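You operate a simulated robot arm through the tools that you are given. There is no shell and no other tool. Be economical: measure what you need, move in short steps, check, and stop when the job is done.

Carry out the task below with a simulated two-armed robot. There is one attempt and no reset: what you move stays moved.

## Task
Put the brown cup on top of the black medium stone. Then take the blue foam pad and leave it in the green bowl. Then take the barley block and put it on top of the square yellow stone. Then take the blue wool pad on the couch middle and put it away on the packing bench. Then take the after-wax lotion and leave it in the teal soak basin. Then put the bath sponge on the backrest top. Then pull the towel door open. Keep to this order. Set down upright: brown cup.
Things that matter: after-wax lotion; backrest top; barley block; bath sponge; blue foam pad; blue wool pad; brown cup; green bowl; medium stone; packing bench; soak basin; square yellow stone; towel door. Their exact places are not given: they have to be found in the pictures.

Only the result counts: the job must be done as asked and must still hold three seconds after the hand-in. Knocking over, shifting, dropping, spilling or breaking anything else fails it. Flat cloth is picked up by pressing the open fingertips on it (5 to 10 N) and closing them slowly along it; thin cloth reads only 2 to 8 mm in the jaws.

## Robot
Two 7-joint arms with two-finger parallel grippers on one trunk, on a base that drives. Base frame: it is fixed to the floor where the robot stands at the start and does not move with it; the origin is under the middle of the robot, x ahead of it, y to its left, z up. Lengths are in cm, angles in rad, forces in N, time in s.
The left shoulder is at the start at [5, 16.1, 114.8], the right one opposite. With the tool pointing down near the work surface each hand reaches from about 10 to 46 cm from the robot's upright axis, wherever it stands, measured 20 degrees to its own side. Places, roughly: after-wax lotion [-275, 50, 50]; backrest top [-110, 30, 70]; barley block [-75, -50, 75]; bath sponge (10x6x5 cm) [-240, 230, 90]; blue foam pad [-100, 0, 75]; blue wool pad [-150, -50, 75]; brown cup (4x4x7 cm) [50, 10, 90]; green bowl (14x14x8 cm) [-130, 40, 70]; medium stone (10x7x3 cm) [-120, 10, 70]; packing bench [260, -620, 90]; soak basin (27x21x9 cm) [-100, 40, 70]; square yellow stone (5x5x4 cm) [-90, -50, 70]; towel door [-260, 210, 40]. Payload 3.43 kg a hand.
Tool frame (each hand has its own): the origin (TCP) lies between the finger pads and is the grasp point; the fingertips stand 3 cm ahead of it; z points along the fingers, y is the line along which they close. The gripper opens to 9.4 cm. The fingers are 2.8 cm wide and 1 cm thick; the gripper's body (5 by 9.6 cm) begins 5.5 cm behind the TCP.
Orientation is that of the tool frame in the base frame, as a unit quaternion [x, y, z, w]. With the fingers straight down and closing along the base's y, the tool's x points along the base's -x, its y along +y and its z along -z.

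## Interface
- The arms move only by the tool servo_tool. It takes "left_steps", "right_steps" or both (then of equal length, played together; a hand with none holds still); each is a list of rows, each an object (a shift or turn left out is 0, a gripper value left out holds the last) with "fingers": the finger opening in cm, from 0 to 9.4; "xyz": the shift along the base's x, y, z in cm, a list of three; "delta_rot": the turn, a rotation vector about the base's x, y, z in rad, a list of three. In form: [{"fingers": fingers, "xyz": [x, y, z], "delta_rot": [rx, ry, rz]}, ...]. A call has 1 to 20 rows; each row shifts and turns the commanded pose from where the row before left it. Rows are played at 5 a second. More than 5 cm and 0.15 rad between two rows, or a gripper value outside its range, and nothing of the call is played. A pose out of reach is approached as far as the arm can. The call stops where the force on the tool passes 40 N (or 10 N more than at its start, if that is more) or the arm is blocked; 0.2 s more then pass. Each finger travels about 4.5 cm/s and halts on what it meets, pressing with about 44 N; the grip force reading is that of the motor and also rises with nothing between the fingers. The clock runs only during rows and for 0.2 s after the last one: add rows that do not move to give the fingers time. It gives the time, the measured TCP pose, the force on the tool (base axes), the opening and the grip force at its end, in the units of the frame above (readings bear some noise), with the torque about the TCP (base axes, N m) and any sound that the robot's microphone picked up.
- Cameras (640 x 400 px; columns grow to the right, rows downward): "scene" is now at [10.62, 1.55, 123.85]; the picture's right is [0.22, -0.98, 0.00], its down [-0.85, -0.19, -0.49] and it looks along [0.48, 0.11, -0.87] (base axes); focal length 214 px, centre (320, 200). "left" rides on the left gripper at [7.6, -1.4, -10.3] in its tool frame; the picture's right is [0.18, 0.98, 0.00], its down [-0.75, 0.14, -0.64] and it looks along [-0.63, 0.12, 0.77] (tool axes); focal length 243 px, centre (320, 200). "right" rides on the right gripper at [7.6, 1.4, -10.2] in its tool frame; the picture's right is [-0.18, 0.98, 0.00], its down [-0.75, -0.14, -0.64] and it looks along [-0.63, -0.12, 0.77] (tool axes); focal length 243 px, centre (320, 200).
- get_image(camera): a new picture of that camera. No time passes.
- lift_body(by): slides the trunk up (or, below 0, down) by that many cm; the arms and the scene camera ride with it, the base frame stays. It gives what a move gives, with no picture.
- base_move(legs): drives the robot by 1 to 6 legs, each [ahead, left, turn to the left] in cm, cm and rad, along the robot's own axes; the way and the turn of a leg run together, so that a leg with both is an arc; at most 150 cm and 3.142 rad a leg. The arms and the cameras ride along, it lands a little off, and it stops where it bumps. It gives what a move gives.
- turn_head(pan, tilt): turns the head with the scene camera to pan (to the left, within 1.396 rad either way) and tilt (down, from -0.506 to 1.204), counted from straight ahead of the robot. It gives what a move gives.
- pixel_to_xyz(camera, pixels): for up to 12 pixels [column, row] of the newest picture of that camera ("zoom" is the newest enlarged one), the place [x, y, z] in the base frame of the surface seen there, good to about 0.3 cm. No time passes.
- zoom(camera, box): a new picture of the part [left, top, right, bottom] of that camera's present view, enlarged. No time passes.
- hand_in(): hands the job in; it is judged then, once.

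Work in short steps. Measure before you move; look again where a grasp or a placing could have gone wrong, and mend it. You have 131 turns and 142 pictures in all, those below and enlarged ones among them. Open the grippers and draw the arms clear of the work before you hand the job in, unless the task says otherwise; then end with one line.

The tools are called as a command line: name --argument value ..., lists and objects as JSON in quotes. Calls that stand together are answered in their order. servo_tool: Moves the arms, as the interface text tells. Its arguments: {"type":"object","properties":{"left_steps":{"type":"array"},"right_steps":{"type":"array"}},"required":[]} The other tools are called the same way: lift_body (by) slides the trunk up or down; base_move (legs) drives the base; turn_head (pan, tilt) turns the head that bears the scene camera; get_image (camera) takes a picture; pixel_to_xyz (camera, pixels) gives the place of the surface under pixels of a picture; zoom (camera, box) takes an enlarged picture of a part of a camera's view; hand_in () hands the job in.

At the start:

```text
time: 0.0
left_ee_pos: [40.42, -6.87, 112.43]
left_ee_rot: [0.0, 1.0, 0.0, 0.0]
left_contact_force: [-0.4, 0.4, -0.1]
left_wrist_torque: [0.02, -0.01, 0.03]
left_grip_width: 9.4
left_finger_force: 0.0
right_ee_pos: [29.35, -37.95, 109.23]
right_ee_rot: [0.0, 1.0, 0.0, -0.001]
right_contact_force: [-1.3, 0.4, 0.5]
right_wrist_torque: [0.0, -0.01, 0.03]
right_grip_width: 9.41
right_finger_force: 0.1
trunk travel left (down, up): [-17.6, 9.1]
robot x, y, heading: [0.12, -0.1, -0.002]
head pan, tilt: [0.223, 1.052]
```

scene: 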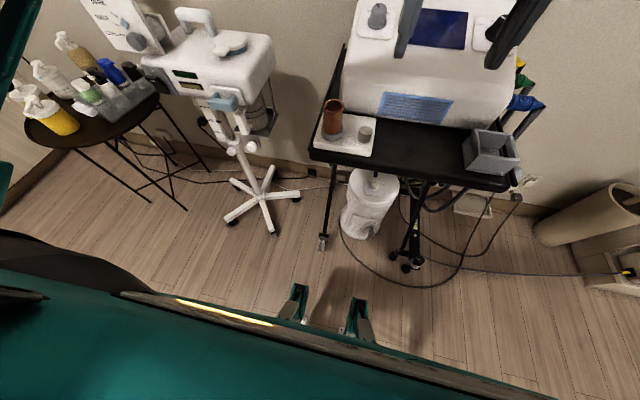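
right: 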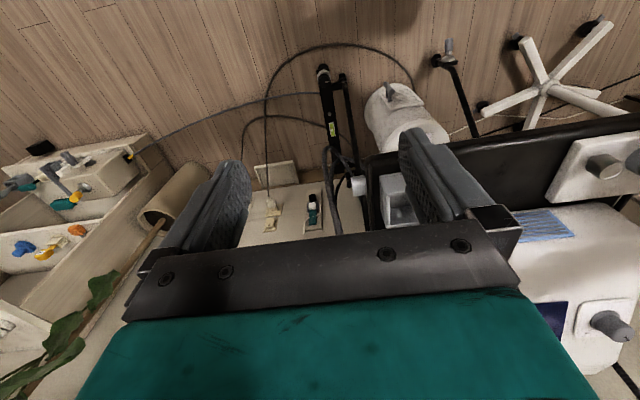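
left: 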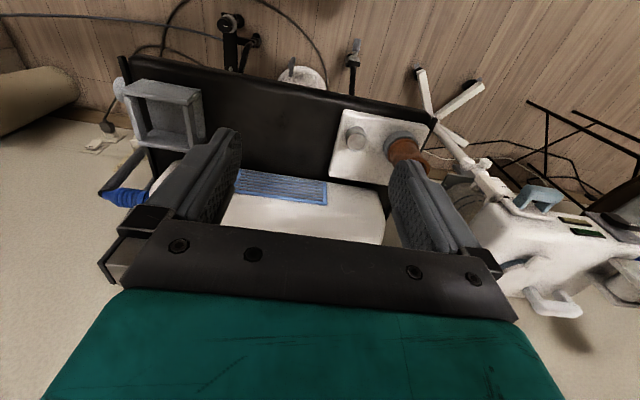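

The brown cup shows at about (333,118) in the scene picture on a tray on a black table. I measure it and its surroundings.

pixel_to_xyz --camera "scene" --pixels '[[333, 104], [332, 118], [331, 133], [342, 120], [324, 120], [345, 148], [365, 133], [400, 160], [310, 150], [500, 185], [420, 90], [400, 30]]'

zoom --camera "scene" --box '[280, 60, 440, 160]'

```text
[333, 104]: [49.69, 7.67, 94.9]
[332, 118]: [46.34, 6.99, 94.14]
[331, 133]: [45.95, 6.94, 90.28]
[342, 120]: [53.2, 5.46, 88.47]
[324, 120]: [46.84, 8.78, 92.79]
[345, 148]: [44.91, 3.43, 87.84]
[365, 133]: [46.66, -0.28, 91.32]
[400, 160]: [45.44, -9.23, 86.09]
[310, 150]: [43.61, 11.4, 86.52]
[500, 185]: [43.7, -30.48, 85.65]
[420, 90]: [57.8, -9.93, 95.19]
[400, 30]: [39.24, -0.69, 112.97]
```

```text
4.00 times, centred on (360, 110) of scene
```

zoom: 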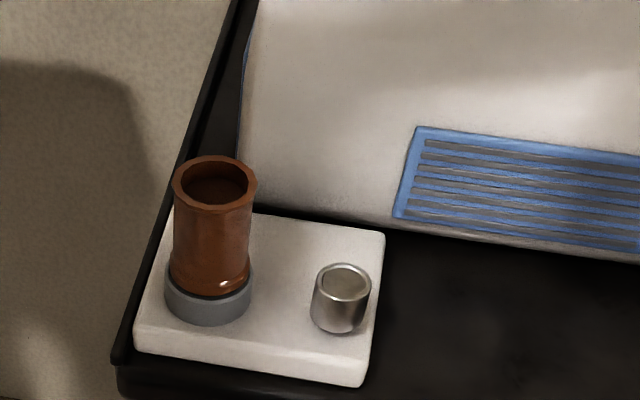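

The cup stands in a grey ring, its rim about z 95. I measure the rim and the machine behind for clearance.

pixel_to_xyz --camera "zoom" --pixels '[[215, 210], [176, 190], [254, 190], [215, 158], [210, 185], [180, 305], [208, 322], [248, 290], [300, 190], [270, 120], [270, 40], [340, 320]]'

pixel_to_xyz --camera "left" --pixels '[[405, 148], [392, 152], [417, 158], [404, 140], [354, 135]]'

```text
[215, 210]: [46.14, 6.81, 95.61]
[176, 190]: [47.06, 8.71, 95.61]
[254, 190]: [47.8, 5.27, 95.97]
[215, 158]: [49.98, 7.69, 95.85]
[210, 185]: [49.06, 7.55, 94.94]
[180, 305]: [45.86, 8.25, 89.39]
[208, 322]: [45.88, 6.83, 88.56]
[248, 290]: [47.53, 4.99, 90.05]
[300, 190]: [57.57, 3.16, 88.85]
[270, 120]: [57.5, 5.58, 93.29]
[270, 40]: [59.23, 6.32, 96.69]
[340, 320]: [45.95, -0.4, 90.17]
```

```text
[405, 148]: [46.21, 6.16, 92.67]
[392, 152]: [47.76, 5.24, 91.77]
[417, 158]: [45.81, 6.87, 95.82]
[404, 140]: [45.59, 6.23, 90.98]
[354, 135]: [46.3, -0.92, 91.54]
```

Cup centre ≈ (48.0, 7.1), rim z 95.7. I move the left hand above it and look.

servo_tool --left_steps '[{"xyz": [2.5, 4, 0], "fingers": 7.5}, {"xyz": [2.5, 4, 0]}, {"xyz": [2.6, 4, 0]}, {"xyz": [0, 2, -3]}, {"xyz": [0, 0, -4]}, {"xyz": [0, 0, -3]}, {}]'

get_image --camera "left"

```text
time: 1.6
left_ee_pos: [47.83, 7.34, 102.44]
left_ee_rot: [0.0, 1.0, 0.0, 0.001]
left_contact_force: [-0.1, 0.6, -0.1]
left_wrist_torque: [-0.03, 0.0, 0.0]
left_grip_width: 7.53
left_finger_force: 0.1
right_ee_pos: [29.38, -37.89, 109.17]
right_ee_rot: [0.0, 1.0, 0.0, 0.0]
right_contact_force: [0.5, 0.3, 0.7]
right_wrist_torque: [-0.03, -0.02, 0.01]
right_grip_width: 9.41
right_finger_force: 0.1
trunk travel left (down, up): [-17.6, 9.1]
robot x, y, heading: [-0.13, 0.02, -0.0]
head pan, tilt: [0.223, 1.052]
```

```text
137 pictures are left
```

left: 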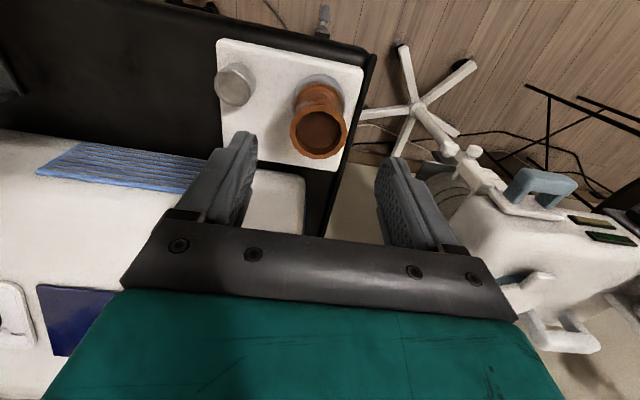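

Cup sits between the fingers. I descend 9 cm and close gently.

servo_tool --left_steps '[{"xyz": [0, -0.2, -3]}, {"xyz": [0, 0, -3]}, {"xyz": [0, 0, -3]}, {}, {"fingers": 4.5}, {"fingers": 3.5}, {"fingers": 3.0}, {}, {}]'

```text
time: 3.6
left_ee_pos: [47.87, 7.19, 93.58]
left_ee_rot: [-0.002, 1.0, 0.001, 0.0]
left_contact_force: [2.5, 4.6, -1.5]
left_wrist_torque: [-0.01, 0.05, 0.77]
left_grip_width: 4.23
left_finger_force: 44.6
right_ee_pos: [29.35, -37.81, 109.28]
right_ee_rot: [-0.001, 1.0, 0.0, 0.0]
right_contact_force: [0.3, 1.2, 0.1]
right_wrist_torque: [0.0, -0.01, 0.01]
right_grip_width: 9.41
right_finger_force: 0.0
trunk travel left (down, up): [-17.6, 9.1]
robot x, y, heading: [-0.09, 0.23, 0.004]
head pan, tilt: [0.223, 1.052]
```

Gripped at 4.23 cm. I lift straight up and check.

servo_tool --left_steps '[{"xyz": [0, 0, 1]}, {"xyz": [0, 0, 2]}, {"xyz": [0, 0, 3]}, {"xyz": [0, 0, 4]}, {"xyz": [0, 0, 4]}, {}]'

get_image --camera "left"

turn_head --pan 1.39 --tilt 0.5

get_image --camera "scene"

```text
time: 5.0
left_ee_pos: [47.86, 6.72, 107.55]
left_ee_rot: [0.0, 1.0, 0.0, 0.0]
left_contact_force: [-0.2, -0.5, -1.2]
left_wrist_torque: [-0.01, -0.02, -0.01]
left_grip_width: 4.09
left_finger_force: 43.4
right_ee_pos: [29.41, -37.85, 109.31]
right_ee_rot: [0.0, 1.0, 0.0, 0.0]
right_contact_force: [-0.8, -0.5, 0.0]
right_wrist_torque: [-0.02, 0.0, -0.01]
right_grip_width: 9.39
right_finger_force: 0.0
trunk travel left (down, up): [-17.6, 9.1]
robot x, y, heading: [0.01, -0.02, -0.003]
head pan, tilt: [0.223, 1.052]
```

```text
136 pictures are left
```

left: 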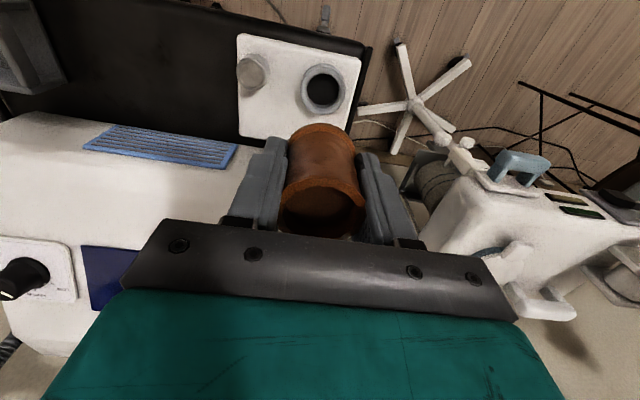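

```text
time: 6.4
left_ee_pos: [47.89, 6.8, 107.45]
left_ee_rot: [0.0, 1.0, 0.0, 0.0]
left_contact_force: [0.4, -0.1, -0.5]
left_wrist_torque: [-0.04, 0.03, 0.01]
left_grip_width: 4.09
left_finger_force: 43.6
right_ee_pos: [29.28, -37.84, 109.32]
right_ee_rot: [0.0, 1.0, 0.0, 0.001]
right_contact_force: [0.0, -0.7, -0.2]
right_wrist_torque: [0.02, 0.03, -0.03]
right_grip_width: 9.4
right_finger_force: 0.1
trunk travel left (down, up): [-17.6, 9.1]
robot x, y, heading: [-0.18, -0.07, 0.001]
head pan, tilt: [1.389, 0.499]
```

```text
135 pictures are left
```

scene: 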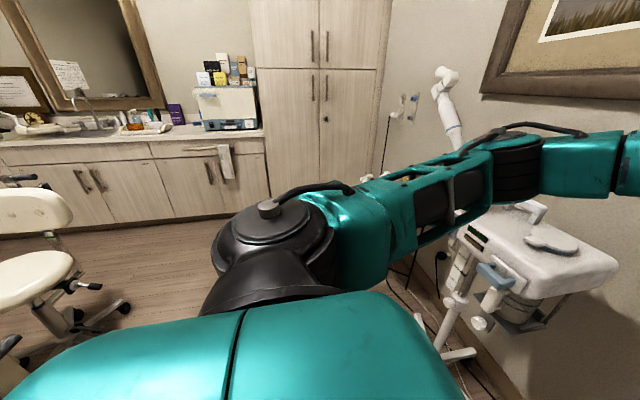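

Cup is held upright (open end up). I pull the arm in, back off a little, turn left 90° and look around.

servo_tool --left_steps '[{"xyz": [-4, 1, 0]}, {"xyz": [-4, 1, 0]}, {"xyz": [-4, 1, 0]}, {"xyz": [-4, 1, 0]}, {}]' --right_steps '[{}, {}, {}, {}, {}]'

base_move --legs '[[-12, 0, 0], [0, 0, 1.57]]'

turn_head --pan 1.0 --tilt 0.6

get_image --camera "scene"

```text
time: 7.6
left_ee_pos: [31.74, 10.85, 107.64]
left_ee_rot: [-0.001, 1.0, 0.0, 0.0]
left_contact_force: [-0.5, 0.0, -1.3]
left_wrist_torque: [-0.04, -0.01, -0.02]
left_grip_width: 4.1
left_finger_force: 44.2
right_ee_pos: [29.32, -37.78, 109.24]
right_ee_rot: [0.0, 1.0, 0.0, -0.001]
right_contact_force: [-0.1, 0.0, 0.3]
right_wrist_torque: [-0.01, 0.01, 0.04]
right_grip_width: 9.41
right_finger_force: 0.0
trunk travel left (down, up): [-17.6, 9.1]
robot x, y, heading: [-0.49, 0.23, -0.001]
head pan, tilt: [1.389, 0.499]
```

```text
time: 12.6
left_ee_pos: [-22.79, 31.85, 107.57]
left_ee_rot: [-0.706, 0.708, 0.0, -0.001]
left_contact_force: [0.1, -0.2, 0.0]
left_wrist_torque: [-0.02, -0.01, 0.02]
left_grip_width: 4.08
left_finger_force: 43.9
right_ee_pos: [26.01, 29.13, 109.24]
right_ee_rot: [-0.706, 0.708, -0.001, 0.0]
right_contact_force: [0.2, -0.3, 0.9]
right_wrist_torque: [0.03, 0.0, -0.02]
right_grip_width: 9.39
right_finger_force: 0.1
trunk travel left (down, up): [-17.6, 9.1]
robot x, y, heading: [-11.8, -0.03, 1.57]
head pan, tilt: [1.389, 0.499]
```

```text
time: 13.5
left_ee_pos: [-22.75, 31.9, 107.43]
left_ee_rot: [-0.706, 0.708, 0.0, 0.0]
left_contact_force: [0.4, -0.6, -1.0]
left_wrist_torque: [-0.01, 0.0, 0.0]
left_grip_width: 4.07
left_finger_force: 44.0
right_ee_pos: [25.89, 29.18, 109.34]
right_ee_rot: [-0.706, 0.708, 0.0, 0.0]
right_contact_force: [-0.4, -0.6, 0.0]
right_wrist_torque: [0.02, 0.0, 0.0]
right_grip_width: 9.4
right_finger_force: 0.0
trunk travel left (down, up): [-17.6, 9.1]
robot x, y, heading: [-12.29, 0.2, 1.57]
head pan, tilt: [1.0, 0.6]
```

```text
134 pictures are left
```

scene: 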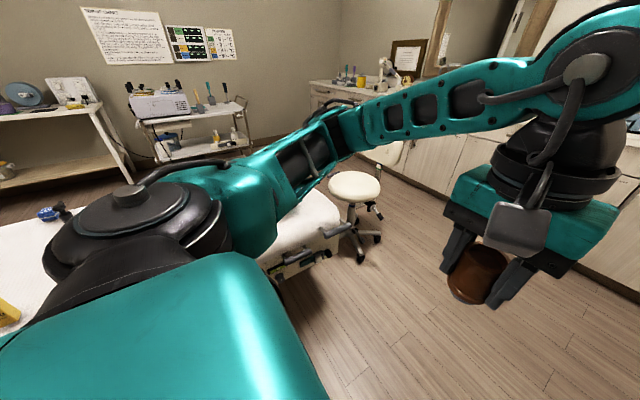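

The couch lies to the left. I turn another 90° to face it and look.

base_move --legs '[[0, 0, 1.57]]'

turn_head --pan 0.0 --tilt 0.65

get_image --camera "scene"

turn_head --pan -0.9 --tilt 0.5

get_image --camera "scene"

```text
time: 17.7
left_ee_pos: [-44.13, -10.41, 107.5]
left_ee_rot: [1.0, -0.006, 0.0, 0.0]
left_contact_force: [-0.3, -0.3, -0.6]
left_wrist_torque: [0.0, 0.0, -0.01]
left_grip_width: 4.1
left_finger_force: 44.0
right_ee_pos: [-40.94, 38.29, 109.19]
right_ee_rot: [1.0, -0.008, -0.001, 0.0]
right_contact_force: [0.0, -0.3, -0.2]
right_wrist_torque: [0.0, -0.03, -0.01]
right_grip_width: 9.42
right_finger_force: 0.1
trunk travel left (down, up): [-17.6, 9.1]
robot x, y, heading: [-12.15, 0.01, 3.125]
head pan, tilt: [1.0, 0.6]
```

```text
time: 19.0
left_ee_pos: [-44.13, -10.42, 107.53]
left_ee_rot: [1.0, -0.007, 0.0, 0.001]
left_contact_force: [-0.2, -0.1, -1.2]
left_wrist_torque: [-0.02, 0.04, 0.03]
left_grip_width: 4.09
left_finger_force: 44.3
right_ee_pos: [-40.84, 38.25, 109.31]
right_ee_rot: [1.0, -0.008, 0.0, 0.0]
right_contact_force: [0.0, 0.4, 1.1]
right_wrist_torque: [0.0, -0.03, -0.01]
right_grip_width: 9.42
right_finger_force: 0.0
trunk travel left (down, up): [-17.6, 9.1]
robot x, y, heading: [-12.26, 0.07, 3.129]
head pan, tilt: [0.0, 0.649]
```

```text
133 pictures are left
```

scene: 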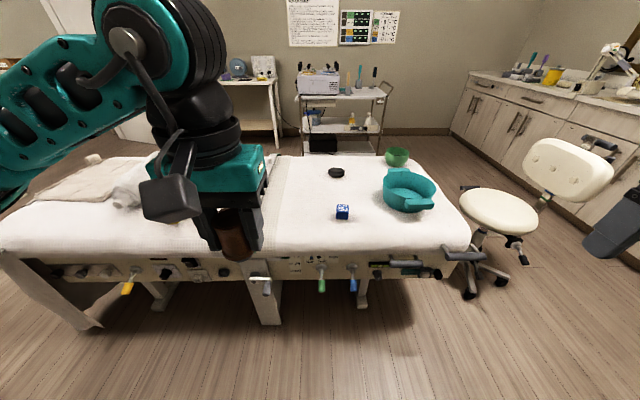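

```text
time: 20.2
left_ee_pos: [-44.0, -10.32, 107.48]
left_ee_rot: [1.0, -0.008, 0.0, 0.0]
left_contact_force: [-0.1, -0.1, -1.3]
left_wrist_torque: [-0.01, -0.03, 0.01]
left_grip_width: 4.07
left_finger_force: 44.1
right_ee_pos: [-40.99, 38.35, 109.35]
right_ee_rot: [1.0, -0.007, 0.0, 0.0]
right_contact_force: [0.6, 0.6, -0.1]
right_wrist_torque: [-0.03, 0.03, 0.01]
right_grip_width: 9.38
right_finger_force: 0.1
trunk travel left (down, up): [-17.6, 9.1]
robot x, y, heading: [-12.52, 0.09, 3.128]
head pan, tilt: [-0.901, 0.499]
```

```text
132 pictures are left
```

scene: 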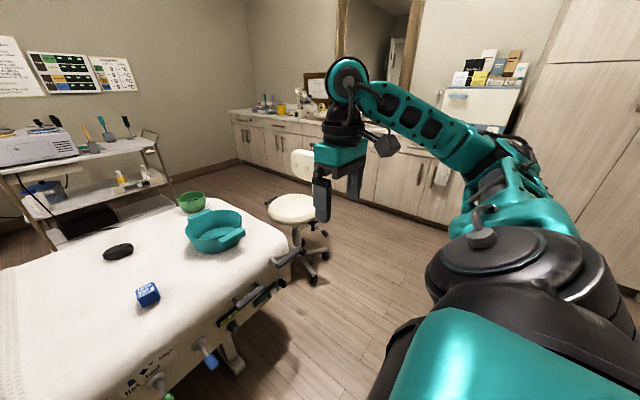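

The second view shows stone (118,252), foam pad (148,294), basin (215,230), bowl (191,201). I measure them.

pixel_to_xyz --camera "scene" --pixels '[[118, 249], [105, 252], [132, 249], [148, 288], [140, 295], [159, 293], [191, 193], [191, 208], [215, 212], [215, 245], [60, 300], [280, 255]]'

zoom --camera "scene" --box '[80, 170, 300, 330]'

```text
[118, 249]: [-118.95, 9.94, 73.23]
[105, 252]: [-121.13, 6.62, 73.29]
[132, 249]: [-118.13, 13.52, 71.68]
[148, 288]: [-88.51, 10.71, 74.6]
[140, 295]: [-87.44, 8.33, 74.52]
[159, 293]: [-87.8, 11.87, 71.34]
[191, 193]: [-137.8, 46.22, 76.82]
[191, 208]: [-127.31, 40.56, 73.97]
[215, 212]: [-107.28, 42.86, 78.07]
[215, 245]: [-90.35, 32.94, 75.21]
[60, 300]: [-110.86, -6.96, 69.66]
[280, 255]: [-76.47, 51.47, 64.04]
```

```text
2.50 times, centred on (190, 250) of scene
```

zoom: 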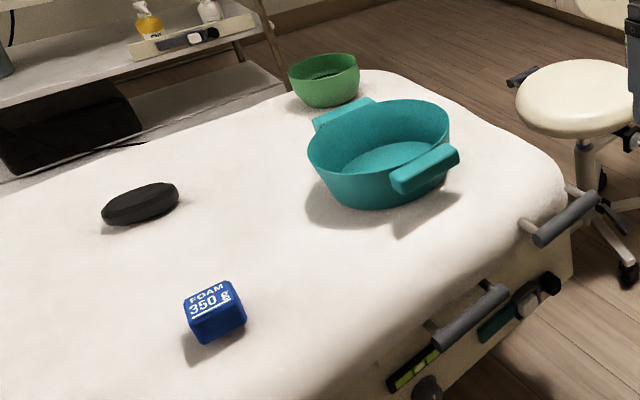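

Stone top ≈ (-119.5, 10, 73.3). I drive nearer, shifting to robot's right so the left hand faces the stone, then look down at the couch edge.

base_move --legs '[[20, -22, 0.013]]'

turn_head --pan 0.0 --tilt 0.95

get_image --camera "scene"

```text
time: 22.2
left_ee_pos: [-63.6, 11.61, 107.5]
left_ee_rot: [1.0, -0.003, 0.0, -0.001]
left_contact_force: [-1.3, 0.4, -1.7]
left_wrist_torque: [-0.03, -0.02, -0.02]
left_grip_width: 4.06
left_finger_force: 43.4
right_ee_pos: [-60.66, 60.33, 109.28]
right_ee_rot: [1.0, -0.005, 0.0, 0.0]
right_contact_force: [-0.4, -0.1, -1.3]
right_wrist_torque: [0.02, 0.0, 0.0]
right_grip_width: 9.42
right_finger_force: 0.0
trunk travel left (down, up): [-17.6, 9.1]
robot x, y, heading: [-31.79, 22.35, 3.133]
head pan, tilt: [-0.901, 0.499]
```

```text
time: 23.4
left_ee_pos: [-63.6, 11.57, 107.57]
left_ee_rot: [1.0, -0.003, 0.0, 0.0]
left_contact_force: [0.2, -0.5, -0.8]
left_wrist_torque: [0.02, -0.02, -0.01]
left_grip_width: 4.09
left_finger_force: 43.4
right_ee_pos: [-60.58, 60.2, 109.29]
right_ee_rot: [1.0, -0.004, 0.0, 0.0]
right_contact_force: [0.3, 0.9, -0.3]
right_wrist_torque: [-0.01, 0.04, 0.0]
right_grip_width: 9.39
right_finger_force: 0.1
trunk travel left (down, up): [-17.6, 9.1]
robot x, y, heading: [-31.8, 22.1, 3.131]
head pan, tilt: [0.0, 0.949]
```

```text
130 pictures are left
```

scene: 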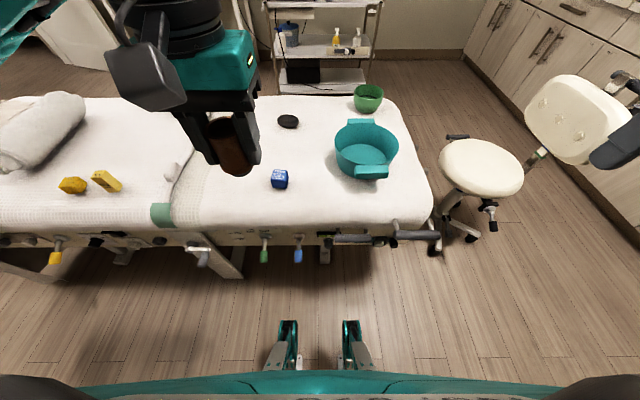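

I measure the couch edge/handles, the yellow blocks, and the forks at (287,325) which seem to be the base.

pixel_to_xyz --camera "scene" --pixels '[[287, 325], [350, 325], [300, 212], [298, 258], [265, 255], [370, 240], [288, 119], [280, 170], [72, 184], [105, 180], [370, 98], [165, 165]]'

zoom --camera "scene" --box '[0, 80, 240, 240]'

```text
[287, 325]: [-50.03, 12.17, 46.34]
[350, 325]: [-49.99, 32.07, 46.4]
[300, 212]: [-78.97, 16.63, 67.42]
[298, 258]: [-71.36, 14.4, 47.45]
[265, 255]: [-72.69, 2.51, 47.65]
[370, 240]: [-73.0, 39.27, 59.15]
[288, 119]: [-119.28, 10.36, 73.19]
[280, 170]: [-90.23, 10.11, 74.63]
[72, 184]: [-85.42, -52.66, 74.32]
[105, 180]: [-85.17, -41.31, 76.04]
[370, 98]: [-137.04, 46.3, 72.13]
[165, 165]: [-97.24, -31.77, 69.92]
```

```text
2.50 times, centred on (120, 160) of scene
```

zoom: 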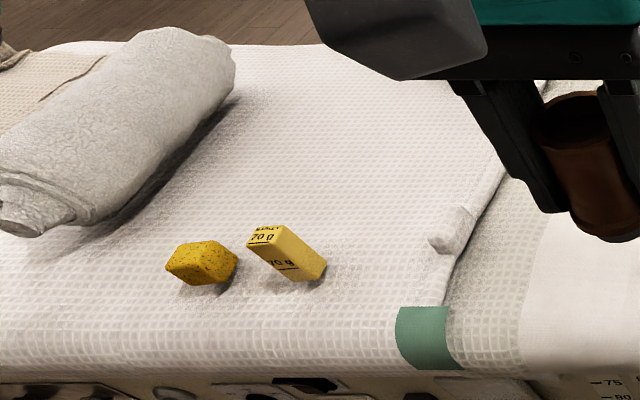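

I zoom on the base forks and levers to see what could bump.

zoom --camera "scene" --box '[180, 200, 460, 400]'

pixel_to_xyz --camera "zoom" --pixels '[[240, 300], [220, 365], [250, 280], [395, 285], [270, 360], [320, 385], [350, 90], [430, 95], [540, 85], [190, 130], [270, 130], [60, 140]]'

```text
2.00 times, centred on (320, 300) of scene
```

zoom: 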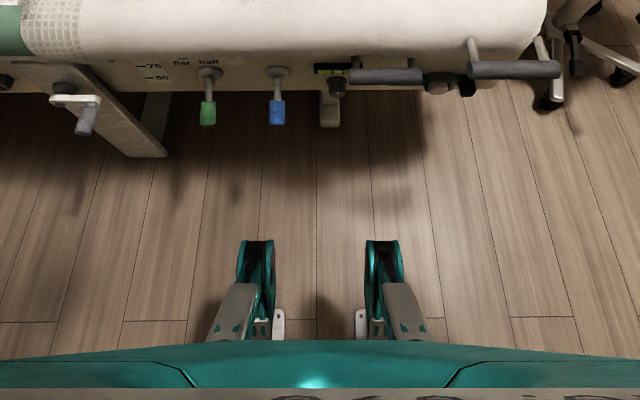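

```text
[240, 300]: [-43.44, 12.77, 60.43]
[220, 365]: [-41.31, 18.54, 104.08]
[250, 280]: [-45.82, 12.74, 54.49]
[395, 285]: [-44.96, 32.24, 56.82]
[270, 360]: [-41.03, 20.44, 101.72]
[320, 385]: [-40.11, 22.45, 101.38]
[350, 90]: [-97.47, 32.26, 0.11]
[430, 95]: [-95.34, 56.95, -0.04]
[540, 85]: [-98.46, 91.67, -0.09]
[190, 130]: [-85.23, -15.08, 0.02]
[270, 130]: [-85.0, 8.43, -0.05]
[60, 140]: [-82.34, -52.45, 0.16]
```

Knees of the robot reach 18 cm ahead; couch levers are at x≈-71. I drive 15 cm closer and stretch the left arm toward the stone at safe height to see the reach.

base_move --legs '[[15, 0, 0.01]]'

servo_tool --left_steps '[{"xyz": [-4, 0, -2]}, {"xyz": [-4, 0, -2]}, {"xyz": [-4, 0, -2]}, {"xyz": [-4, 0, -2]}, {"xyz": [-4, 0, -2]}, {"xyz": [-4, -0.5, -3]}, {"xyz": [-4, -0.5, -3]}, {"xyz": [-4, -0.5, -3]}, {"xyz": [-4, 0, 0]}, {"xyz": [-4, 0, 0]}, {}, {}]'

```text
time: 24.6
left_ee_pos: [-70.92, 11.53, 107.48]
left_ee_rot: [1.0, 0.002, 0.001, 0.001]
left_contact_force: [-0.3, 0.0, -1.0]
left_wrist_torque: [0.02, 0.03, 0.02]
left_grip_width: 4.07
left_finger_force: 44.0
right_ee_pos: [-68.49, 60.25, 109.25]
right_ee_rot: [1.0, 0.001, 0.001, 0.0]
right_contact_force: [-0.5, -0.3, 0.8]
right_wrist_torque: [-0.02, 0.0, 0.01]
right_grip_width: 9.39
right_finger_force: 0.0
trunk travel left (down, up): [-17.6, 9.1]
robot x, y, heading: [-39.46, 22.49, -3.142]
head pan, tilt: [0.0, 0.949]
stopped in leg 1: the robot was blocked; the commanded pose is now the measured one
```

```text
refused: row 6 steps farther than a row can; nothing moved
```

The base was blocked at x=-39.5. I test reach by stretching the arm at safe height.

servo_tool --left_steps '[{"xyz": [-4, 0, -2]}, {"xyz": [-4, 0, -2]}, {"xyz": [-4, 0, -2]}, {"xyz": [-4, 0, -2]}, {"xyz": [-4, 0, -2]}, {"xyz": [-4, -0.5, -2.5]}, {"xyz": [-4, -0.5, -2.5]}, {"xyz": [-4, -0.5, -2.5]}, {"xyz": [-4, 0, 0]}, {"xyz": [-4, 0, 0]}, {"xyz": [-4, 0, 0]}, {"xyz": [-4, 0, 0]}, {}, {}]'

turn_head --pan 0.0 --tilt 1.2

get_image --camera "scene"

```text
time: 27.6
left_ee_pos: [-102.87, 10.06, 89.84]
left_ee_rot: [1.0, 0.002, 0.001, -0.001]
left_contact_force: [0.3, -0.6, -0.6]
left_wrist_torque: [0.02, -0.01, -0.03]
left_grip_width: 4.06
left_finger_force: 43.6
left hand out of reach, approached as far as the arm can: row 9, 10, 11, 12
right_ee_pos: [-68.61, 60.25, 109.14]
right_ee_rot: [1.0, 0.001, 0.001, 0.001]
right_contact_force: [-0.1, 0.5, 0.1]
right_wrist_torque: [0.02, -0.03, 0.0]
right_grip_width: 9.41
right_finger_force: 0.1
trunk travel left (down, up): [-17.6, 9.1]
robot x, y, heading: [-38.91, 22.47, -3.141]
head pan, tilt: [0.0, 0.949]
```

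```text
time: 28.4
left_ee_pos: [-103.08, 9.9, 89.79]
left_ee_rot: [1.0, 0.002, 0.001, 0.0]
left_contact_force: [-0.5, 0.0, -0.5]
left_wrist_torque: [0.02, -0.04, 0.01]
left_grip_width: 4.09
left_finger_force: 44.4
right_ee_pos: [-68.6, 60.2, 109.28]
right_ee_rot: [1.0, 0.001, 0.001, 0.001]
right_contact_force: [-1.4, -0.7, 0.5]
right_wrist_torque: [-0.01, 0.0, -0.02]
right_grip_width: 9.41
right_finger_force: 0.0
trunk travel left (down, up): [-17.6, 9.1]
robot x, y, heading: [-39.25, 22.45, -3.137]
head pan, tilt: [0.0, 1.201]
```

```text
127 pictures are left
```

scene: 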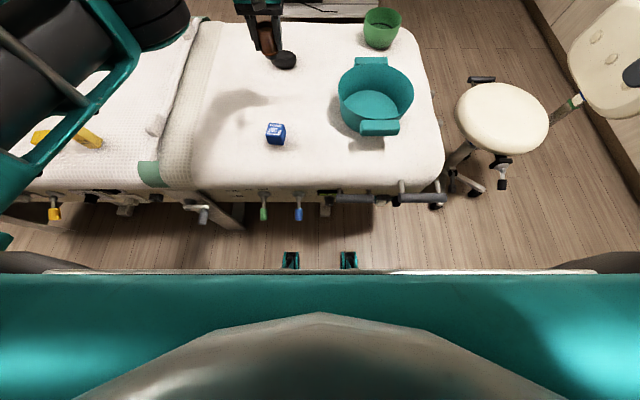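

The arm reaches only 64 cm ahead, stone is 80 away. I pull in, and turn right 90° so the left shoulder leads toward the couch.

servo_tool --left_steps '[{"xyz": [4, 0, 2.5]}, {"xyz": [4, 0, 2.5]}, {"xyz": [4, 0, 2.5]}, {"xyz": [4, 0, 2.5]}, {"xyz": [4, 0, 2.5]}, {"xyz": [4, 0, 2.5]}, {"xyz": [4, 0, 2.5]}, {"xyz": [4, 0, 0]}, {}]'

base_move --legs '[[-8, 0, 0], [0, 0, -1.57], [0, 20, 0]]'

```text
time: 30.4
left_ee_pos: [-70.84, 10.03, 107.49]
left_ee_rot: [1.0, 0.002, 0.001, 0.0]
left_contact_force: [0.6, -0.4, -1.7]
left_wrist_torque: [0.02, 0.02, -0.01]
left_grip_width: 4.1
left_finger_force: 44.6
right_ee_pos: [-68.49, 60.16, 109.24]
right_ee_rot: [1.0, 0.001, 0.0, 0.002]
right_contact_force: [1.0, 0.0, 0.4]
right_wrist_torque: [0.04, -0.01, -0.02]
right_grip_width: 9.4
right_finger_force: 0.2
trunk travel left (down, up): [-17.6, 9.1]
robot x, y, heading: [-39.38, 22.44, -3.141]
head pan, tilt: [0.0, 1.201]
```

```text
time: 36.0
left_ee_pos: [-51.84, 53.93, 107.47]
left_ee_rot: [0.713, -0.701, 0.0, 0.004]
left_contact_force: [0.5, -0.1, -1.1]
left_wrist_torque: [-0.05, 0.06, -0.02]
left_grip_width: 4.1
left_finger_force: 43.6
right_ee_pos: [-1.71, 52.31, 109.05]
right_ee_rot: [0.712, -0.702, -0.002, 0.002]
right_contact_force: [0.5, 0.5, -0.4]
right_wrist_torque: [0.0, 0.06, -0.03]
right_grip_width: 9.38
right_finger_force: 0.1
trunk travel left (down, up): [-17.6, 9.1]
robot x, y, heading: [-39.11, 22.65, 1.579]
head pan, tilt: [0.0, 1.201]
stopped in leg 3: the robot was blocked; the commanded pose is now the measured one
```

Blocked again at x=-39. I look down left to see what touches.

turn_head --pan 1.396 --tilt 1.2

get_image --camera "scene"

```text
time: 37.6
left_ee_pos: [-52.15, 53.98, 107.48]
left_ee_rot: [0.713, -0.701, 0.0, 0.001]
left_contact_force: [-0.2, 0.1, -2.0]
left_wrist_torque: [-0.02, 0.02, 0.01]
left_grip_width: 4.11
left_finger_force: 43.8
right_ee_pos: [-1.86, 52.22, 109.12]
right_ee_rot: [0.713, -0.702, -0.002, 0.002]
right_contact_force: [-0.2, 0.4, -0.7]
right_wrist_torque: [0.01, 0.03, -0.01]
right_grip_width: 9.39
right_finger_force: 0.1
trunk travel left (down, up): [-17.6, 9.1]
robot x, y, heading: [-39.34, 22.44, 1.579]
head pan, tilt: [1.396, 1.201]
```

```text
126 pictures are left
```

scene: 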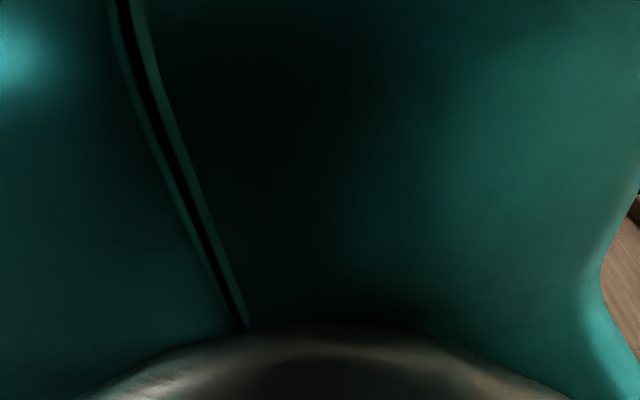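

Same limit. A regrasp with pitched fingers will extend the reach: I turn to a heading about 40° right of the couch, so the left shoulder leads, with plan to set the cup on the couch at about (-102,-4) and re-grip it with tilted tool.

base_move --legs '[[0, -7, 0], [0, 0, 0.86], [1.9, 5.5, 0]]'

turn_head --pan 0.5 --tilt 0.9

get_image --camera "scene"

```text
time: 41.4
left_ee_pos: [-69.68, 29.77, 107.52]
left_ee_rot: [0.944, -0.331, 0.001, 0.001]
left_contact_force: [-0.3, 0.3, -0.5]
left_wrist_torque: [0.01, -0.02, -0.01]
left_grip_width: 4.11
left_finger_force: 44.6
right_ee_pos: [-36.27, 67.25, 109.33]
right_ee_rot: [0.944, -0.331, 0.001, 0.001]
right_contact_force: [-0.3, -0.1, -0.1]
right_wrist_torque: [0.04, -0.02, 0.01]
right_grip_width: 9.37
right_finger_force: 0.2
trunk travel left (down, up): [-17.6, 9.1]
robot x, y, heading: [-37.48, 19.54, 2.46]
head pan, tilt: [1.396, 1.201]
```

```text
time: 42.6
left_ee_pos: [-69.68, 29.83, 107.47]
left_ee_rot: [0.943, -0.332, 0.001, 0.002]
left_contact_force: [0.2, -0.2, -1.1]
left_wrist_torque: [-0.02, -0.02, 0.0]
left_grip_width: 4.08
left_finger_force: 43.7
right_ee_pos: [-36.24, 67.35, 109.2]
right_ee_rot: [0.943, -0.332, -0.001, 0.002]
right_contact_force: [-1.2, 0.5, -0.2]
right_wrist_torque: [0.0, -0.02, 0.01]
right_grip_width: 9.38
right_finger_force: 0.0
trunk travel left (down, up): [-17.6, 9.1]
robot x, y, heading: [-37.44, 19.54, 2.46]
head pan, tilt: [0.499, 0.901]
```

```text
125 pictures are left
```

scene: 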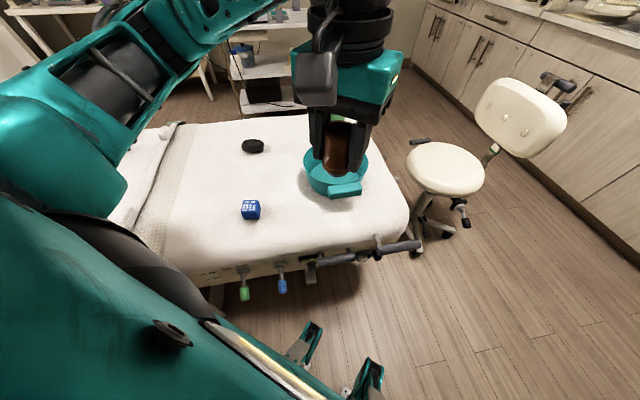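

I bring the cup over the couch at about (-100,-2), yawing so the fingers close along y.

servo_tool --left_steps '[{"xyz": [-3.03, -3.18, 0], "delta_rot": [0, 0, 0.136]}, {"xyz": [-3.03, -3.18, 0], "delta_rot": [0, 0, 0.136]}, {"xyz": [-3.03, -3.18, 0], "delta_rot": [0, 0, 0.136]}, {"xyz": [-3.03, -3.18, 0], "delta_rot": [0, 0, 0.136]}, {"xyz": [-3.03, -3.18, 0], "delta_rot": [0, 0, 0.136]}, {"xyz": [-3.03, -3.18, 0]}, {"xyz": [-3.03, -3.18, 0]}, {"xyz": [-3.03, -3.18, 0]}, {"xyz": [-3.03, -3.18, 0]}, {"xyz": [-3.03, -3.18, 0]}, {"xyz": [0, 0, -5]}, {"xyz": [0, 0, -5]}, {"xyz": [0, 0, -5]}, {"xyz": [0, 0, -5]}, {}]'

get_image --camera "scene"

```text
time: 45.8
left_ee_pos: [-100.11, -2.11, 87.71]
left_ee_rot: [1.0, 0.001, 0.001, 0.001]
left_contact_force: [0.0, 0.0, -0.1]
left_wrist_torque: [-0.06, -0.04, -0.03]
left_grip_width: 4.11
left_finger_force: 44.0
right_ee_pos: [-36.2, 67.31, 109.16]
right_ee_rot: [0.943, -0.332, -0.001, 0.002]
right_contact_force: [-0.1, -0.1, 0.7]
right_wrist_torque: [0.0, -0.01, 0.0]
right_grip_width: 9.41
right_finger_force: 0.1
trunk travel left (down, up): [-17.6, 9.1]
robot x, y, heading: [-37.17, 19.19, 2.46]
head pan, tilt: [0.499, 0.901]
```

```text
124 pictures are left
```

scene: 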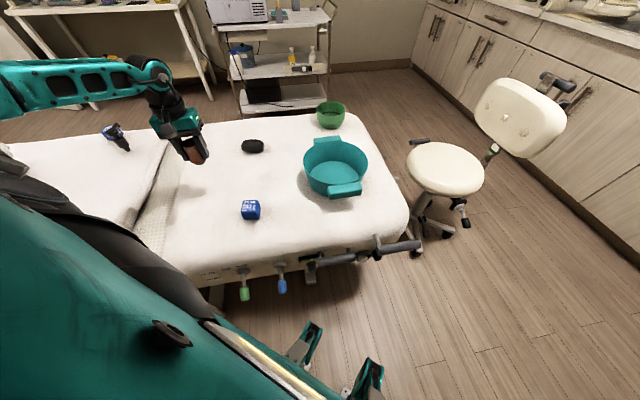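

I lower toward the couch (about z 70), stopping just short.

servo_tool --left_steps '[{"xyz": [0, 0, -4]}, {"xyz": [0, 0, -4]}, {"xyz": [0, 0, -3.5]}, {}]'

zoom --camera "scene" --box '[100, 100, 260, 200]'

```text
time: 46.8
left_ee_pos: [-99.85, -2.16, 76.08]
left_ee_rot: [1.0, 0.002, 0.002, 0.002]
left_contact_force: [0.4, -0.3, -1.1]
left_wrist_torque: [-0.04, 0.01, 0.0]
left_grip_width: 4.13
left_finger_force: 43.9
right_ee_pos: [-36.24, 67.37, 109.19]
right_ee_rot: [0.943, -0.332, -0.001, 0.002]
right_contact_force: [0.4, 0.9, -0.6]
right_wrist_torque: [0.01, -0.01, 0.04]
right_grip_width: 9.39
right_finger_force: 0.0
trunk travel left (down, up): [-17.6, 9.1]
robot x, y, heading: [-37.21, 19.61, 2.462]
head pan, tilt: [0.499, 0.901]
```

```text
4.00 times, centred on (180, 150) of scene
```

zoom: 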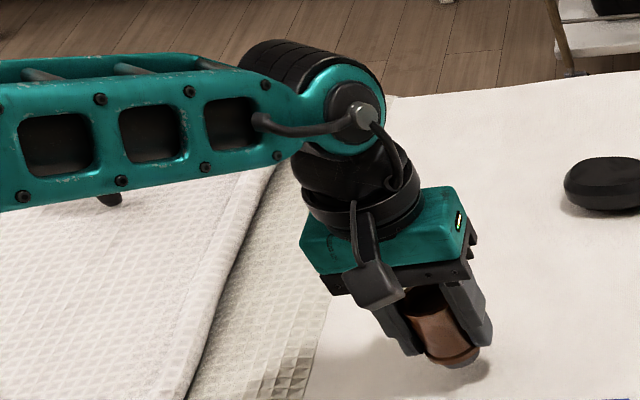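

Cup is just above the sheet. I lower in small steps to feel the contact.

servo_tool --left_steps '[{"xyz": [0, 0, -0.4]}, {"xyz": [0, 0, -0.4]}, {"xyz": [0, 0, -0.3]}, {}]'

```text
time: 47.8
left_ee_pos: [-99.85, -2.0, 75.04]
left_ee_rot: [1.0, 0.002, 0.001, 0.001]
left_contact_force: [0.0, -0.6, 2.0]
left_wrist_torque: [0.02, 0.03, 0.0]
left_grip_width: 4.1
left_finger_force: 43.7
right_ee_pos: [-36.14, 67.24, 109.2]
right_ee_rot: [0.943, -0.333, 0.0, 0.003]
right_contact_force: [-0.4, 0.2, 0.3]
right_wrist_torque: [-0.02, 0.04, -0.02]
right_grip_width: 9.41
right_finger_force: 0.1
trunk travel left (down, up): [-17.6, 9.1]
robot x, y, heading: [-37.21, 19.53, 2.46]
head pan, tilt: [0.499, 0.901]
```

Contact begins. A touch lower and open slowly, then rise.

servo_tool --left_steps '[{"xyz": [0, 0, -0.2]}, {"fingers": 4.3}, {"fingers": 5}, {"fingers": 7}, {"fingers": 8}, {}, {"xyz": [0, 0, 3]}, {"xyz": [0, 0, 4]}, {"xyz": [0, 0, 4]}, {}]'

get_image --camera "left"

```text
time: 50.0
left_ee_pos: [-99.99, -2.02, 85.62]
left_ee_rot: [1.0, 0.001, 0.002, 0.002]
left_contact_force: [0.0, -0.2, 0.3]
left_wrist_torque: [0.01, -0.02, 0.02]
left_grip_width: 7.99
left_finger_force: 0.1
right_ee_pos: [-36.22, 67.27, 109.25]
right_ee_rot: [0.943, -0.332, -0.001, 0.001]
right_contact_force: [-0.6, 0.9, 0.3]
right_wrist_torque: [0.0, -0.01, 0.02]
right_grip_width: 9.4
right_finger_force: 0.0
trunk travel left (down, up): [-17.6, 9.1]
robot x, y, heading: [-37.67, 19.45, 2.46]
head pan, tilt: [0.499, 0.901]
```

```text
122 pictures are left
```

left: 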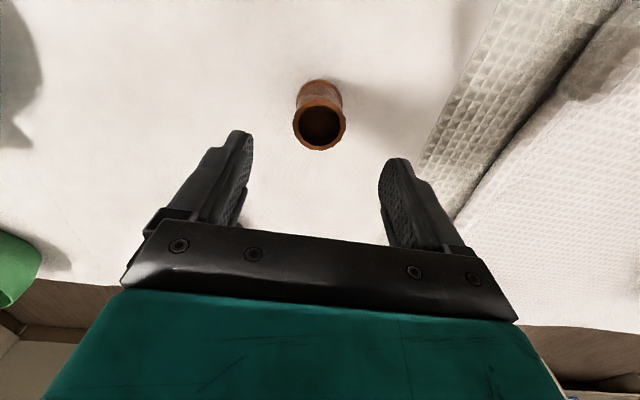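

Cup stands upright at (-100,-2). I pitch the tool 0.6 rad outward (tips away) and then go in along the tool axis.

servo_tool --left_steps '[{"xyz": [1.1, 0, 0], "delta_rot": [0, 0.15, 0]}, {"xyz": [1.1, 0, 0], "delta_rot": [0, 0.15, 0]}, {"xyz": [1.1, 0, 0], "delta_rot": [0, 0.15, 0]}, {"xyz": [1.2, 0, 0], "delta_rot": [0, 0.15, 0]}, {"xyz": [0, 0, -2.4]}, {"xyz": [0, 0, -2.3]}, {}]'

get_image --camera "left"

```text
time: 51.6
left_ee_pos: [-95.36, -2.04, 80.98]
left_ee_rot: [0.956, 0.002, -0.294, 0.0]
left_contact_force: [0.7, -0.3, -0.2]
left_wrist_torque: [-0.01, -0.03, -0.01]
left_grip_width: 8.0
left_finger_force: 0.0
right_ee_pos: [-36.27, 67.18, 109.21]
right_ee_rot: [0.943, -0.332, -0.001, 0.003]
right_contact_force: [0.5, 0.1, -0.7]
right_wrist_torque: [-0.02, 0.01, 0.0]
right_grip_width: 9.4
right_finger_force: 0.0
trunk travel left (down, up): [-17.6, 9.1]
robot x, y, heading: [-37.43, 19.24, 2.462]
head pan, tilt: [0.499, 0.901]
```

```text
121 pictures are left
```

left: 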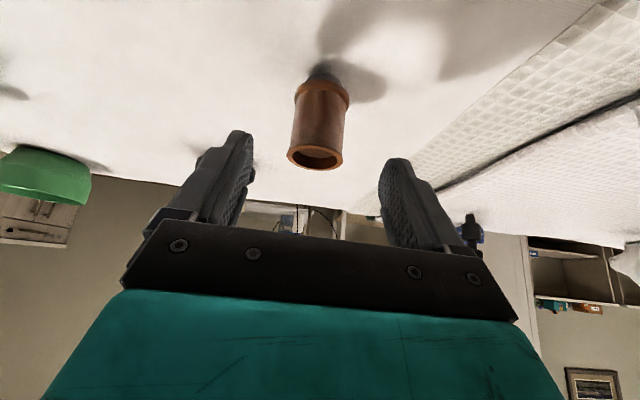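

Aligned between the fingers. I advance along the tool axis and close.

servo_tool --left_steps '[{"xyz": [-1.5, 0, -2.2]}, {"xyz": [-1.5, 0, -2.2]}, {"xyz": [-1.5, 0, -2.1]}, {}, {"fingers": 6}, {"fingers": 4.8}, {"fingers": 4}, {"fingers": 3}, {}, {}]'

get_image --camera "left"

```text
time: 53.8
left_ee_pos: [-100.03, -1.98, 74.51]
left_ee_rot: [0.955, 0.002, -0.295, 0.0]
left_contact_force: [0.4, -0.2, 0.5]
left_wrist_torque: [-0.03, 0.0, -0.01]
left_grip_width: 4.32
left_finger_force: 44.1
right_ee_pos: [-36.15, 67.26, 109.35]
right_ee_rot: [0.943, -0.333, -0.001, 0.001]
right_contact_force: [0.0, -0.2, 0.3]
right_wrist_torque: [0.03, 0.0, 0.01]
right_grip_width: 9.4
right_finger_force: 0.0
trunk travel left (down, up): [-17.6, 9.1]
robot x, y, heading: [-37.13, 19.19, 2.462]
head pan, tilt: [0.499, 0.901]
```

```text
120 pictures are left
```

left: 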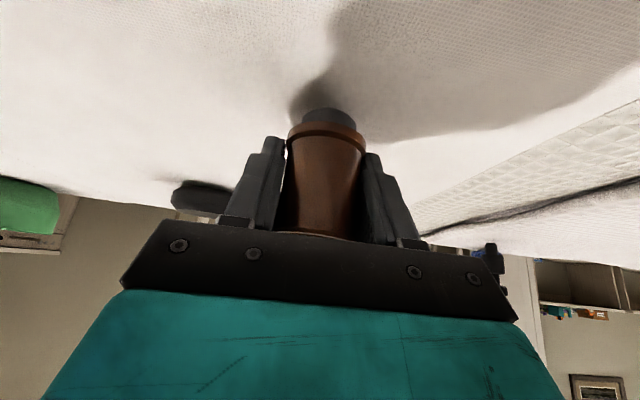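

Gripped at 4.3. I lift and remeasure the stone at (253,146) in the scene view.

servo_tool --left_steps '[{"xyz": [0, 0, 1.5]}, {"xyz": [0, 0, 3]}, {"xyz": [0, 0, 4]}, {}]'

zoom --camera "scene" --box '[130, 80, 290, 180]'

pixel_to_xyz --camera "zoom" --pixels '[[450, 265], [450, 250], [470, 258], [490, 250], [510, 245], [530, 262], [490, 270], [490, 240], [500, 300], [460, 290]]'

```text
time: 54.8
left_ee_pos: [-99.91, -2.04, 83.08]
left_ee_rot: [0.956, 0.002, -0.294, 0.001]
left_contact_force: [0.0, 0.2, -1.9]
left_wrist_torque: [0.01, -0.03, 0.01]
left_grip_width: 4.31
left_finger_force: 43.4
right_ee_pos: [-36.21, 67.36, 109.22]
right_ee_rot: [0.943, -0.332, 0.0, 0.0]
right_contact_force: [-0.2, -0.6, -0.4]
right_wrist_torque: [0.0, -0.02, 0.01]
right_grip_width: 9.41
right_finger_force: 0.1
trunk travel left (down, up): [-17.6, 9.1]
robot x, y, heading: [-37.25, 19.6, 2.463]
head pan, tilt: [0.499, 0.901]
```

```text
4.00 times, centred on (210, 130) of scene
```

zoom: 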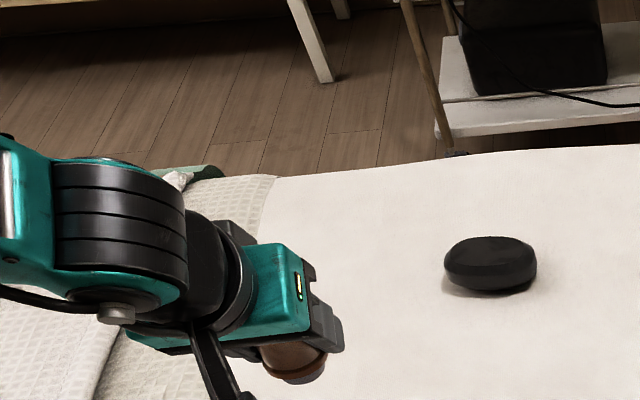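

```text
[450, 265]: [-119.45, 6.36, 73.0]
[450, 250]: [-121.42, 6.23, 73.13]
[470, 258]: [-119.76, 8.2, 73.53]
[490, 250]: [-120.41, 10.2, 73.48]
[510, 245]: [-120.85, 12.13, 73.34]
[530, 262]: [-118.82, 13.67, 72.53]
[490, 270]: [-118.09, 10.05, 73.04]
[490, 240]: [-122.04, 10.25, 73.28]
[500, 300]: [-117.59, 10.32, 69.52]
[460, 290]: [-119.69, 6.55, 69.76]
```

Stone centre ≈ (-120.2, 10), top 73.5. I carry the cup over it.

servo_tool --left_steps '[{"xyz": [-3.4, 2, 0]}, {"xyz": [-3.4, 2, 0]}, {"xyz": [-3.4, 2, 0]}, {"xyz": [-3.4, 2, 0]}, {"xyz": [-3.4, 2, 0]}, {"xyz": [-3.2, 2, 0]}, {}, {}]'

zoom --camera "scene" --box '[170, 90, 330, 190]'

get_image --camera "left"

```text
time: 56.6
left_ee_pos: [-120.06, 10.0, 83.21]
left_ee_rot: [0.956, 0.002, -0.295, 0.0]
left_contact_force: [0.4, -0.4, -0.8]
left_wrist_torque: [-0.02, -0.02, 0.0]
left_grip_width: 4.31
left_finger_force: 44.2
right_ee_pos: [-36.19, 67.37, 109.17]
right_ee_rot: [0.943, -0.332, 0.0, 0.001]
right_contact_force: [-0.5, -0.4, -0.7]
right_wrist_torque: [-0.03, 0.0, 0.03]
right_grip_width: 9.36
right_finger_force: 0.0
trunk travel left (down, up): [-17.6, 9.1]
robot x, y, heading: [-37.01, 19.38, 2.46]
head pan, tilt: [0.499, 0.901]
```

```text
4.00 times, centred on (250, 140) of scene
```

zoom: 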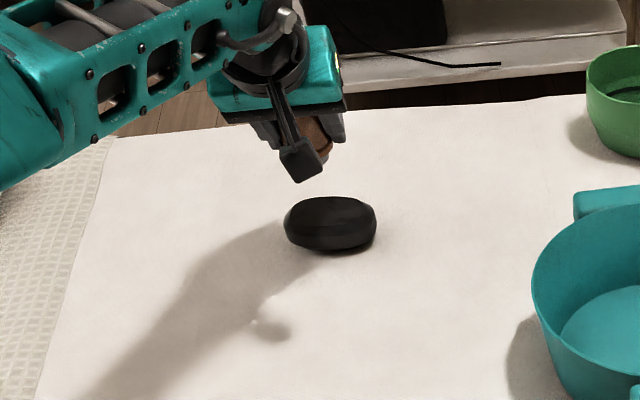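

```text
117 pictures are left
```

left: 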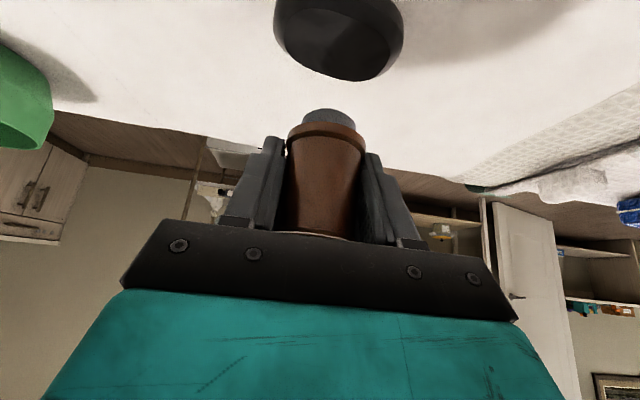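

Over the stone. I lower to near contact, then feel.

servo_tool --left_steps '[{"xyz": [0, 0, -2.2]}, {"xyz": [0, 0, -2]}, {"xyz": [0, 0, -0.4]}, {"xyz": [0, 0, -0.3]}, {}]'

get_image --camera "left"

```text
time: 57.8
left_ee_pos: [-120.14, 10.1, 78.01]
left_ee_rot: [0.956, 0.002, -0.295, 0.001]
left_contact_force: [0.1, 0.4, -0.8]
left_wrist_torque: [0.02, 0.0, -0.01]
left_grip_width: 4.29
left_finger_force: 43.9
right_ee_pos: [-36.24, 67.3, 109.28]
right_ee_rot: [0.943, -0.332, 0.0, 0.001]
right_contact_force: [-0.4, 0.6, -0.8]
right_wrist_torque: [0.01, 0.0, -0.01]
right_grip_width: 9.43
right_finger_force: 0.1
trunk travel left (down, up): [-17.6, 9.1]
robot x, y, heading: [-37.57, 19.54, 2.462]
head pan, tilt: [0.499, 0.901]
```

```text
116 pictures are left
```

left: 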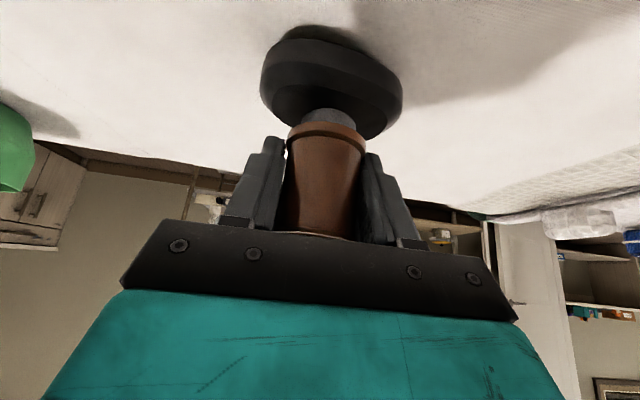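

Nearly touching. I lower in 0.2 steps.

servo_tool --left_steps '[{"xyz": [0, 0, -0.2]}, {"xyz": [0, 0, -0.2]}, {}]'

```text
time: 58.6
left_ee_pos: [-120.15, 9.99, 77.6]
left_ee_rot: [0.956, 0.003, -0.294, 0.001]
left_contact_force: [0.7, 0.0, -0.8]
left_wrist_torque: [0.02, -0.02, -0.02]
left_grip_width: 4.32
left_finger_force: 43.9
right_ee_pos: [-36.27, 67.28, 109.23]
right_ee_rot: [0.944, -0.331, 0.0, 0.002]
right_contact_force: [-0.7, 0.3, 0.0]
right_wrist_torque: [0.01, 0.01, -0.02]
right_grip_width: 9.39
right_finger_force: 0.1
trunk travel left (down, up): [-17.6, 9.1]
robot x, y, heading: [-37.32, 19.4, 2.463]
head pan, tilt: [0.499, 0.901]
```

servo_tool --left_steps '[{"xyz": [0, 0, -0.2]}, {"xyz": [0, 0, -0.15]}, {}]'

get_image --camera "left"

```text
time: 59.4
left_ee_pos: [-120.15, 10.02, 77.51]
left_ee_rot: [0.955, 0.003, -0.295, 0.001]
left_contact_force: [0.2, -1.4, 1.7]
left_wrist_torque: [0.01, -0.01, 0.0]
left_grip_width: 4.32
left_finger_force: 44.2
right_ee_pos: [-36.17, 67.23, 109.28]
right_ee_rot: [0.943, -0.332, -0.001, 0.002]
right_contact_force: [0.1, 0.4, 0.3]
right_wrist_torque: [0.01, 0.02, 0.02]
right_grip_width: 9.42
right_finger_force: 0.0
trunk travel left (down, up): [-17.6, 9.1]
robot x, y, heading: [-37.46, 19.44, 2.463]
head pan, tilt: [0.499, 0.901]
```

```text
115 pictures are left
```

left: 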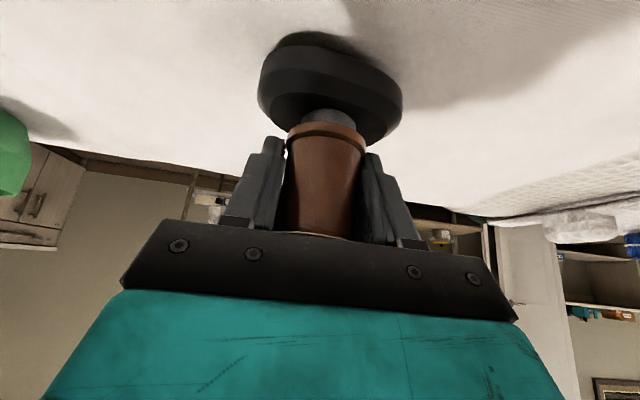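

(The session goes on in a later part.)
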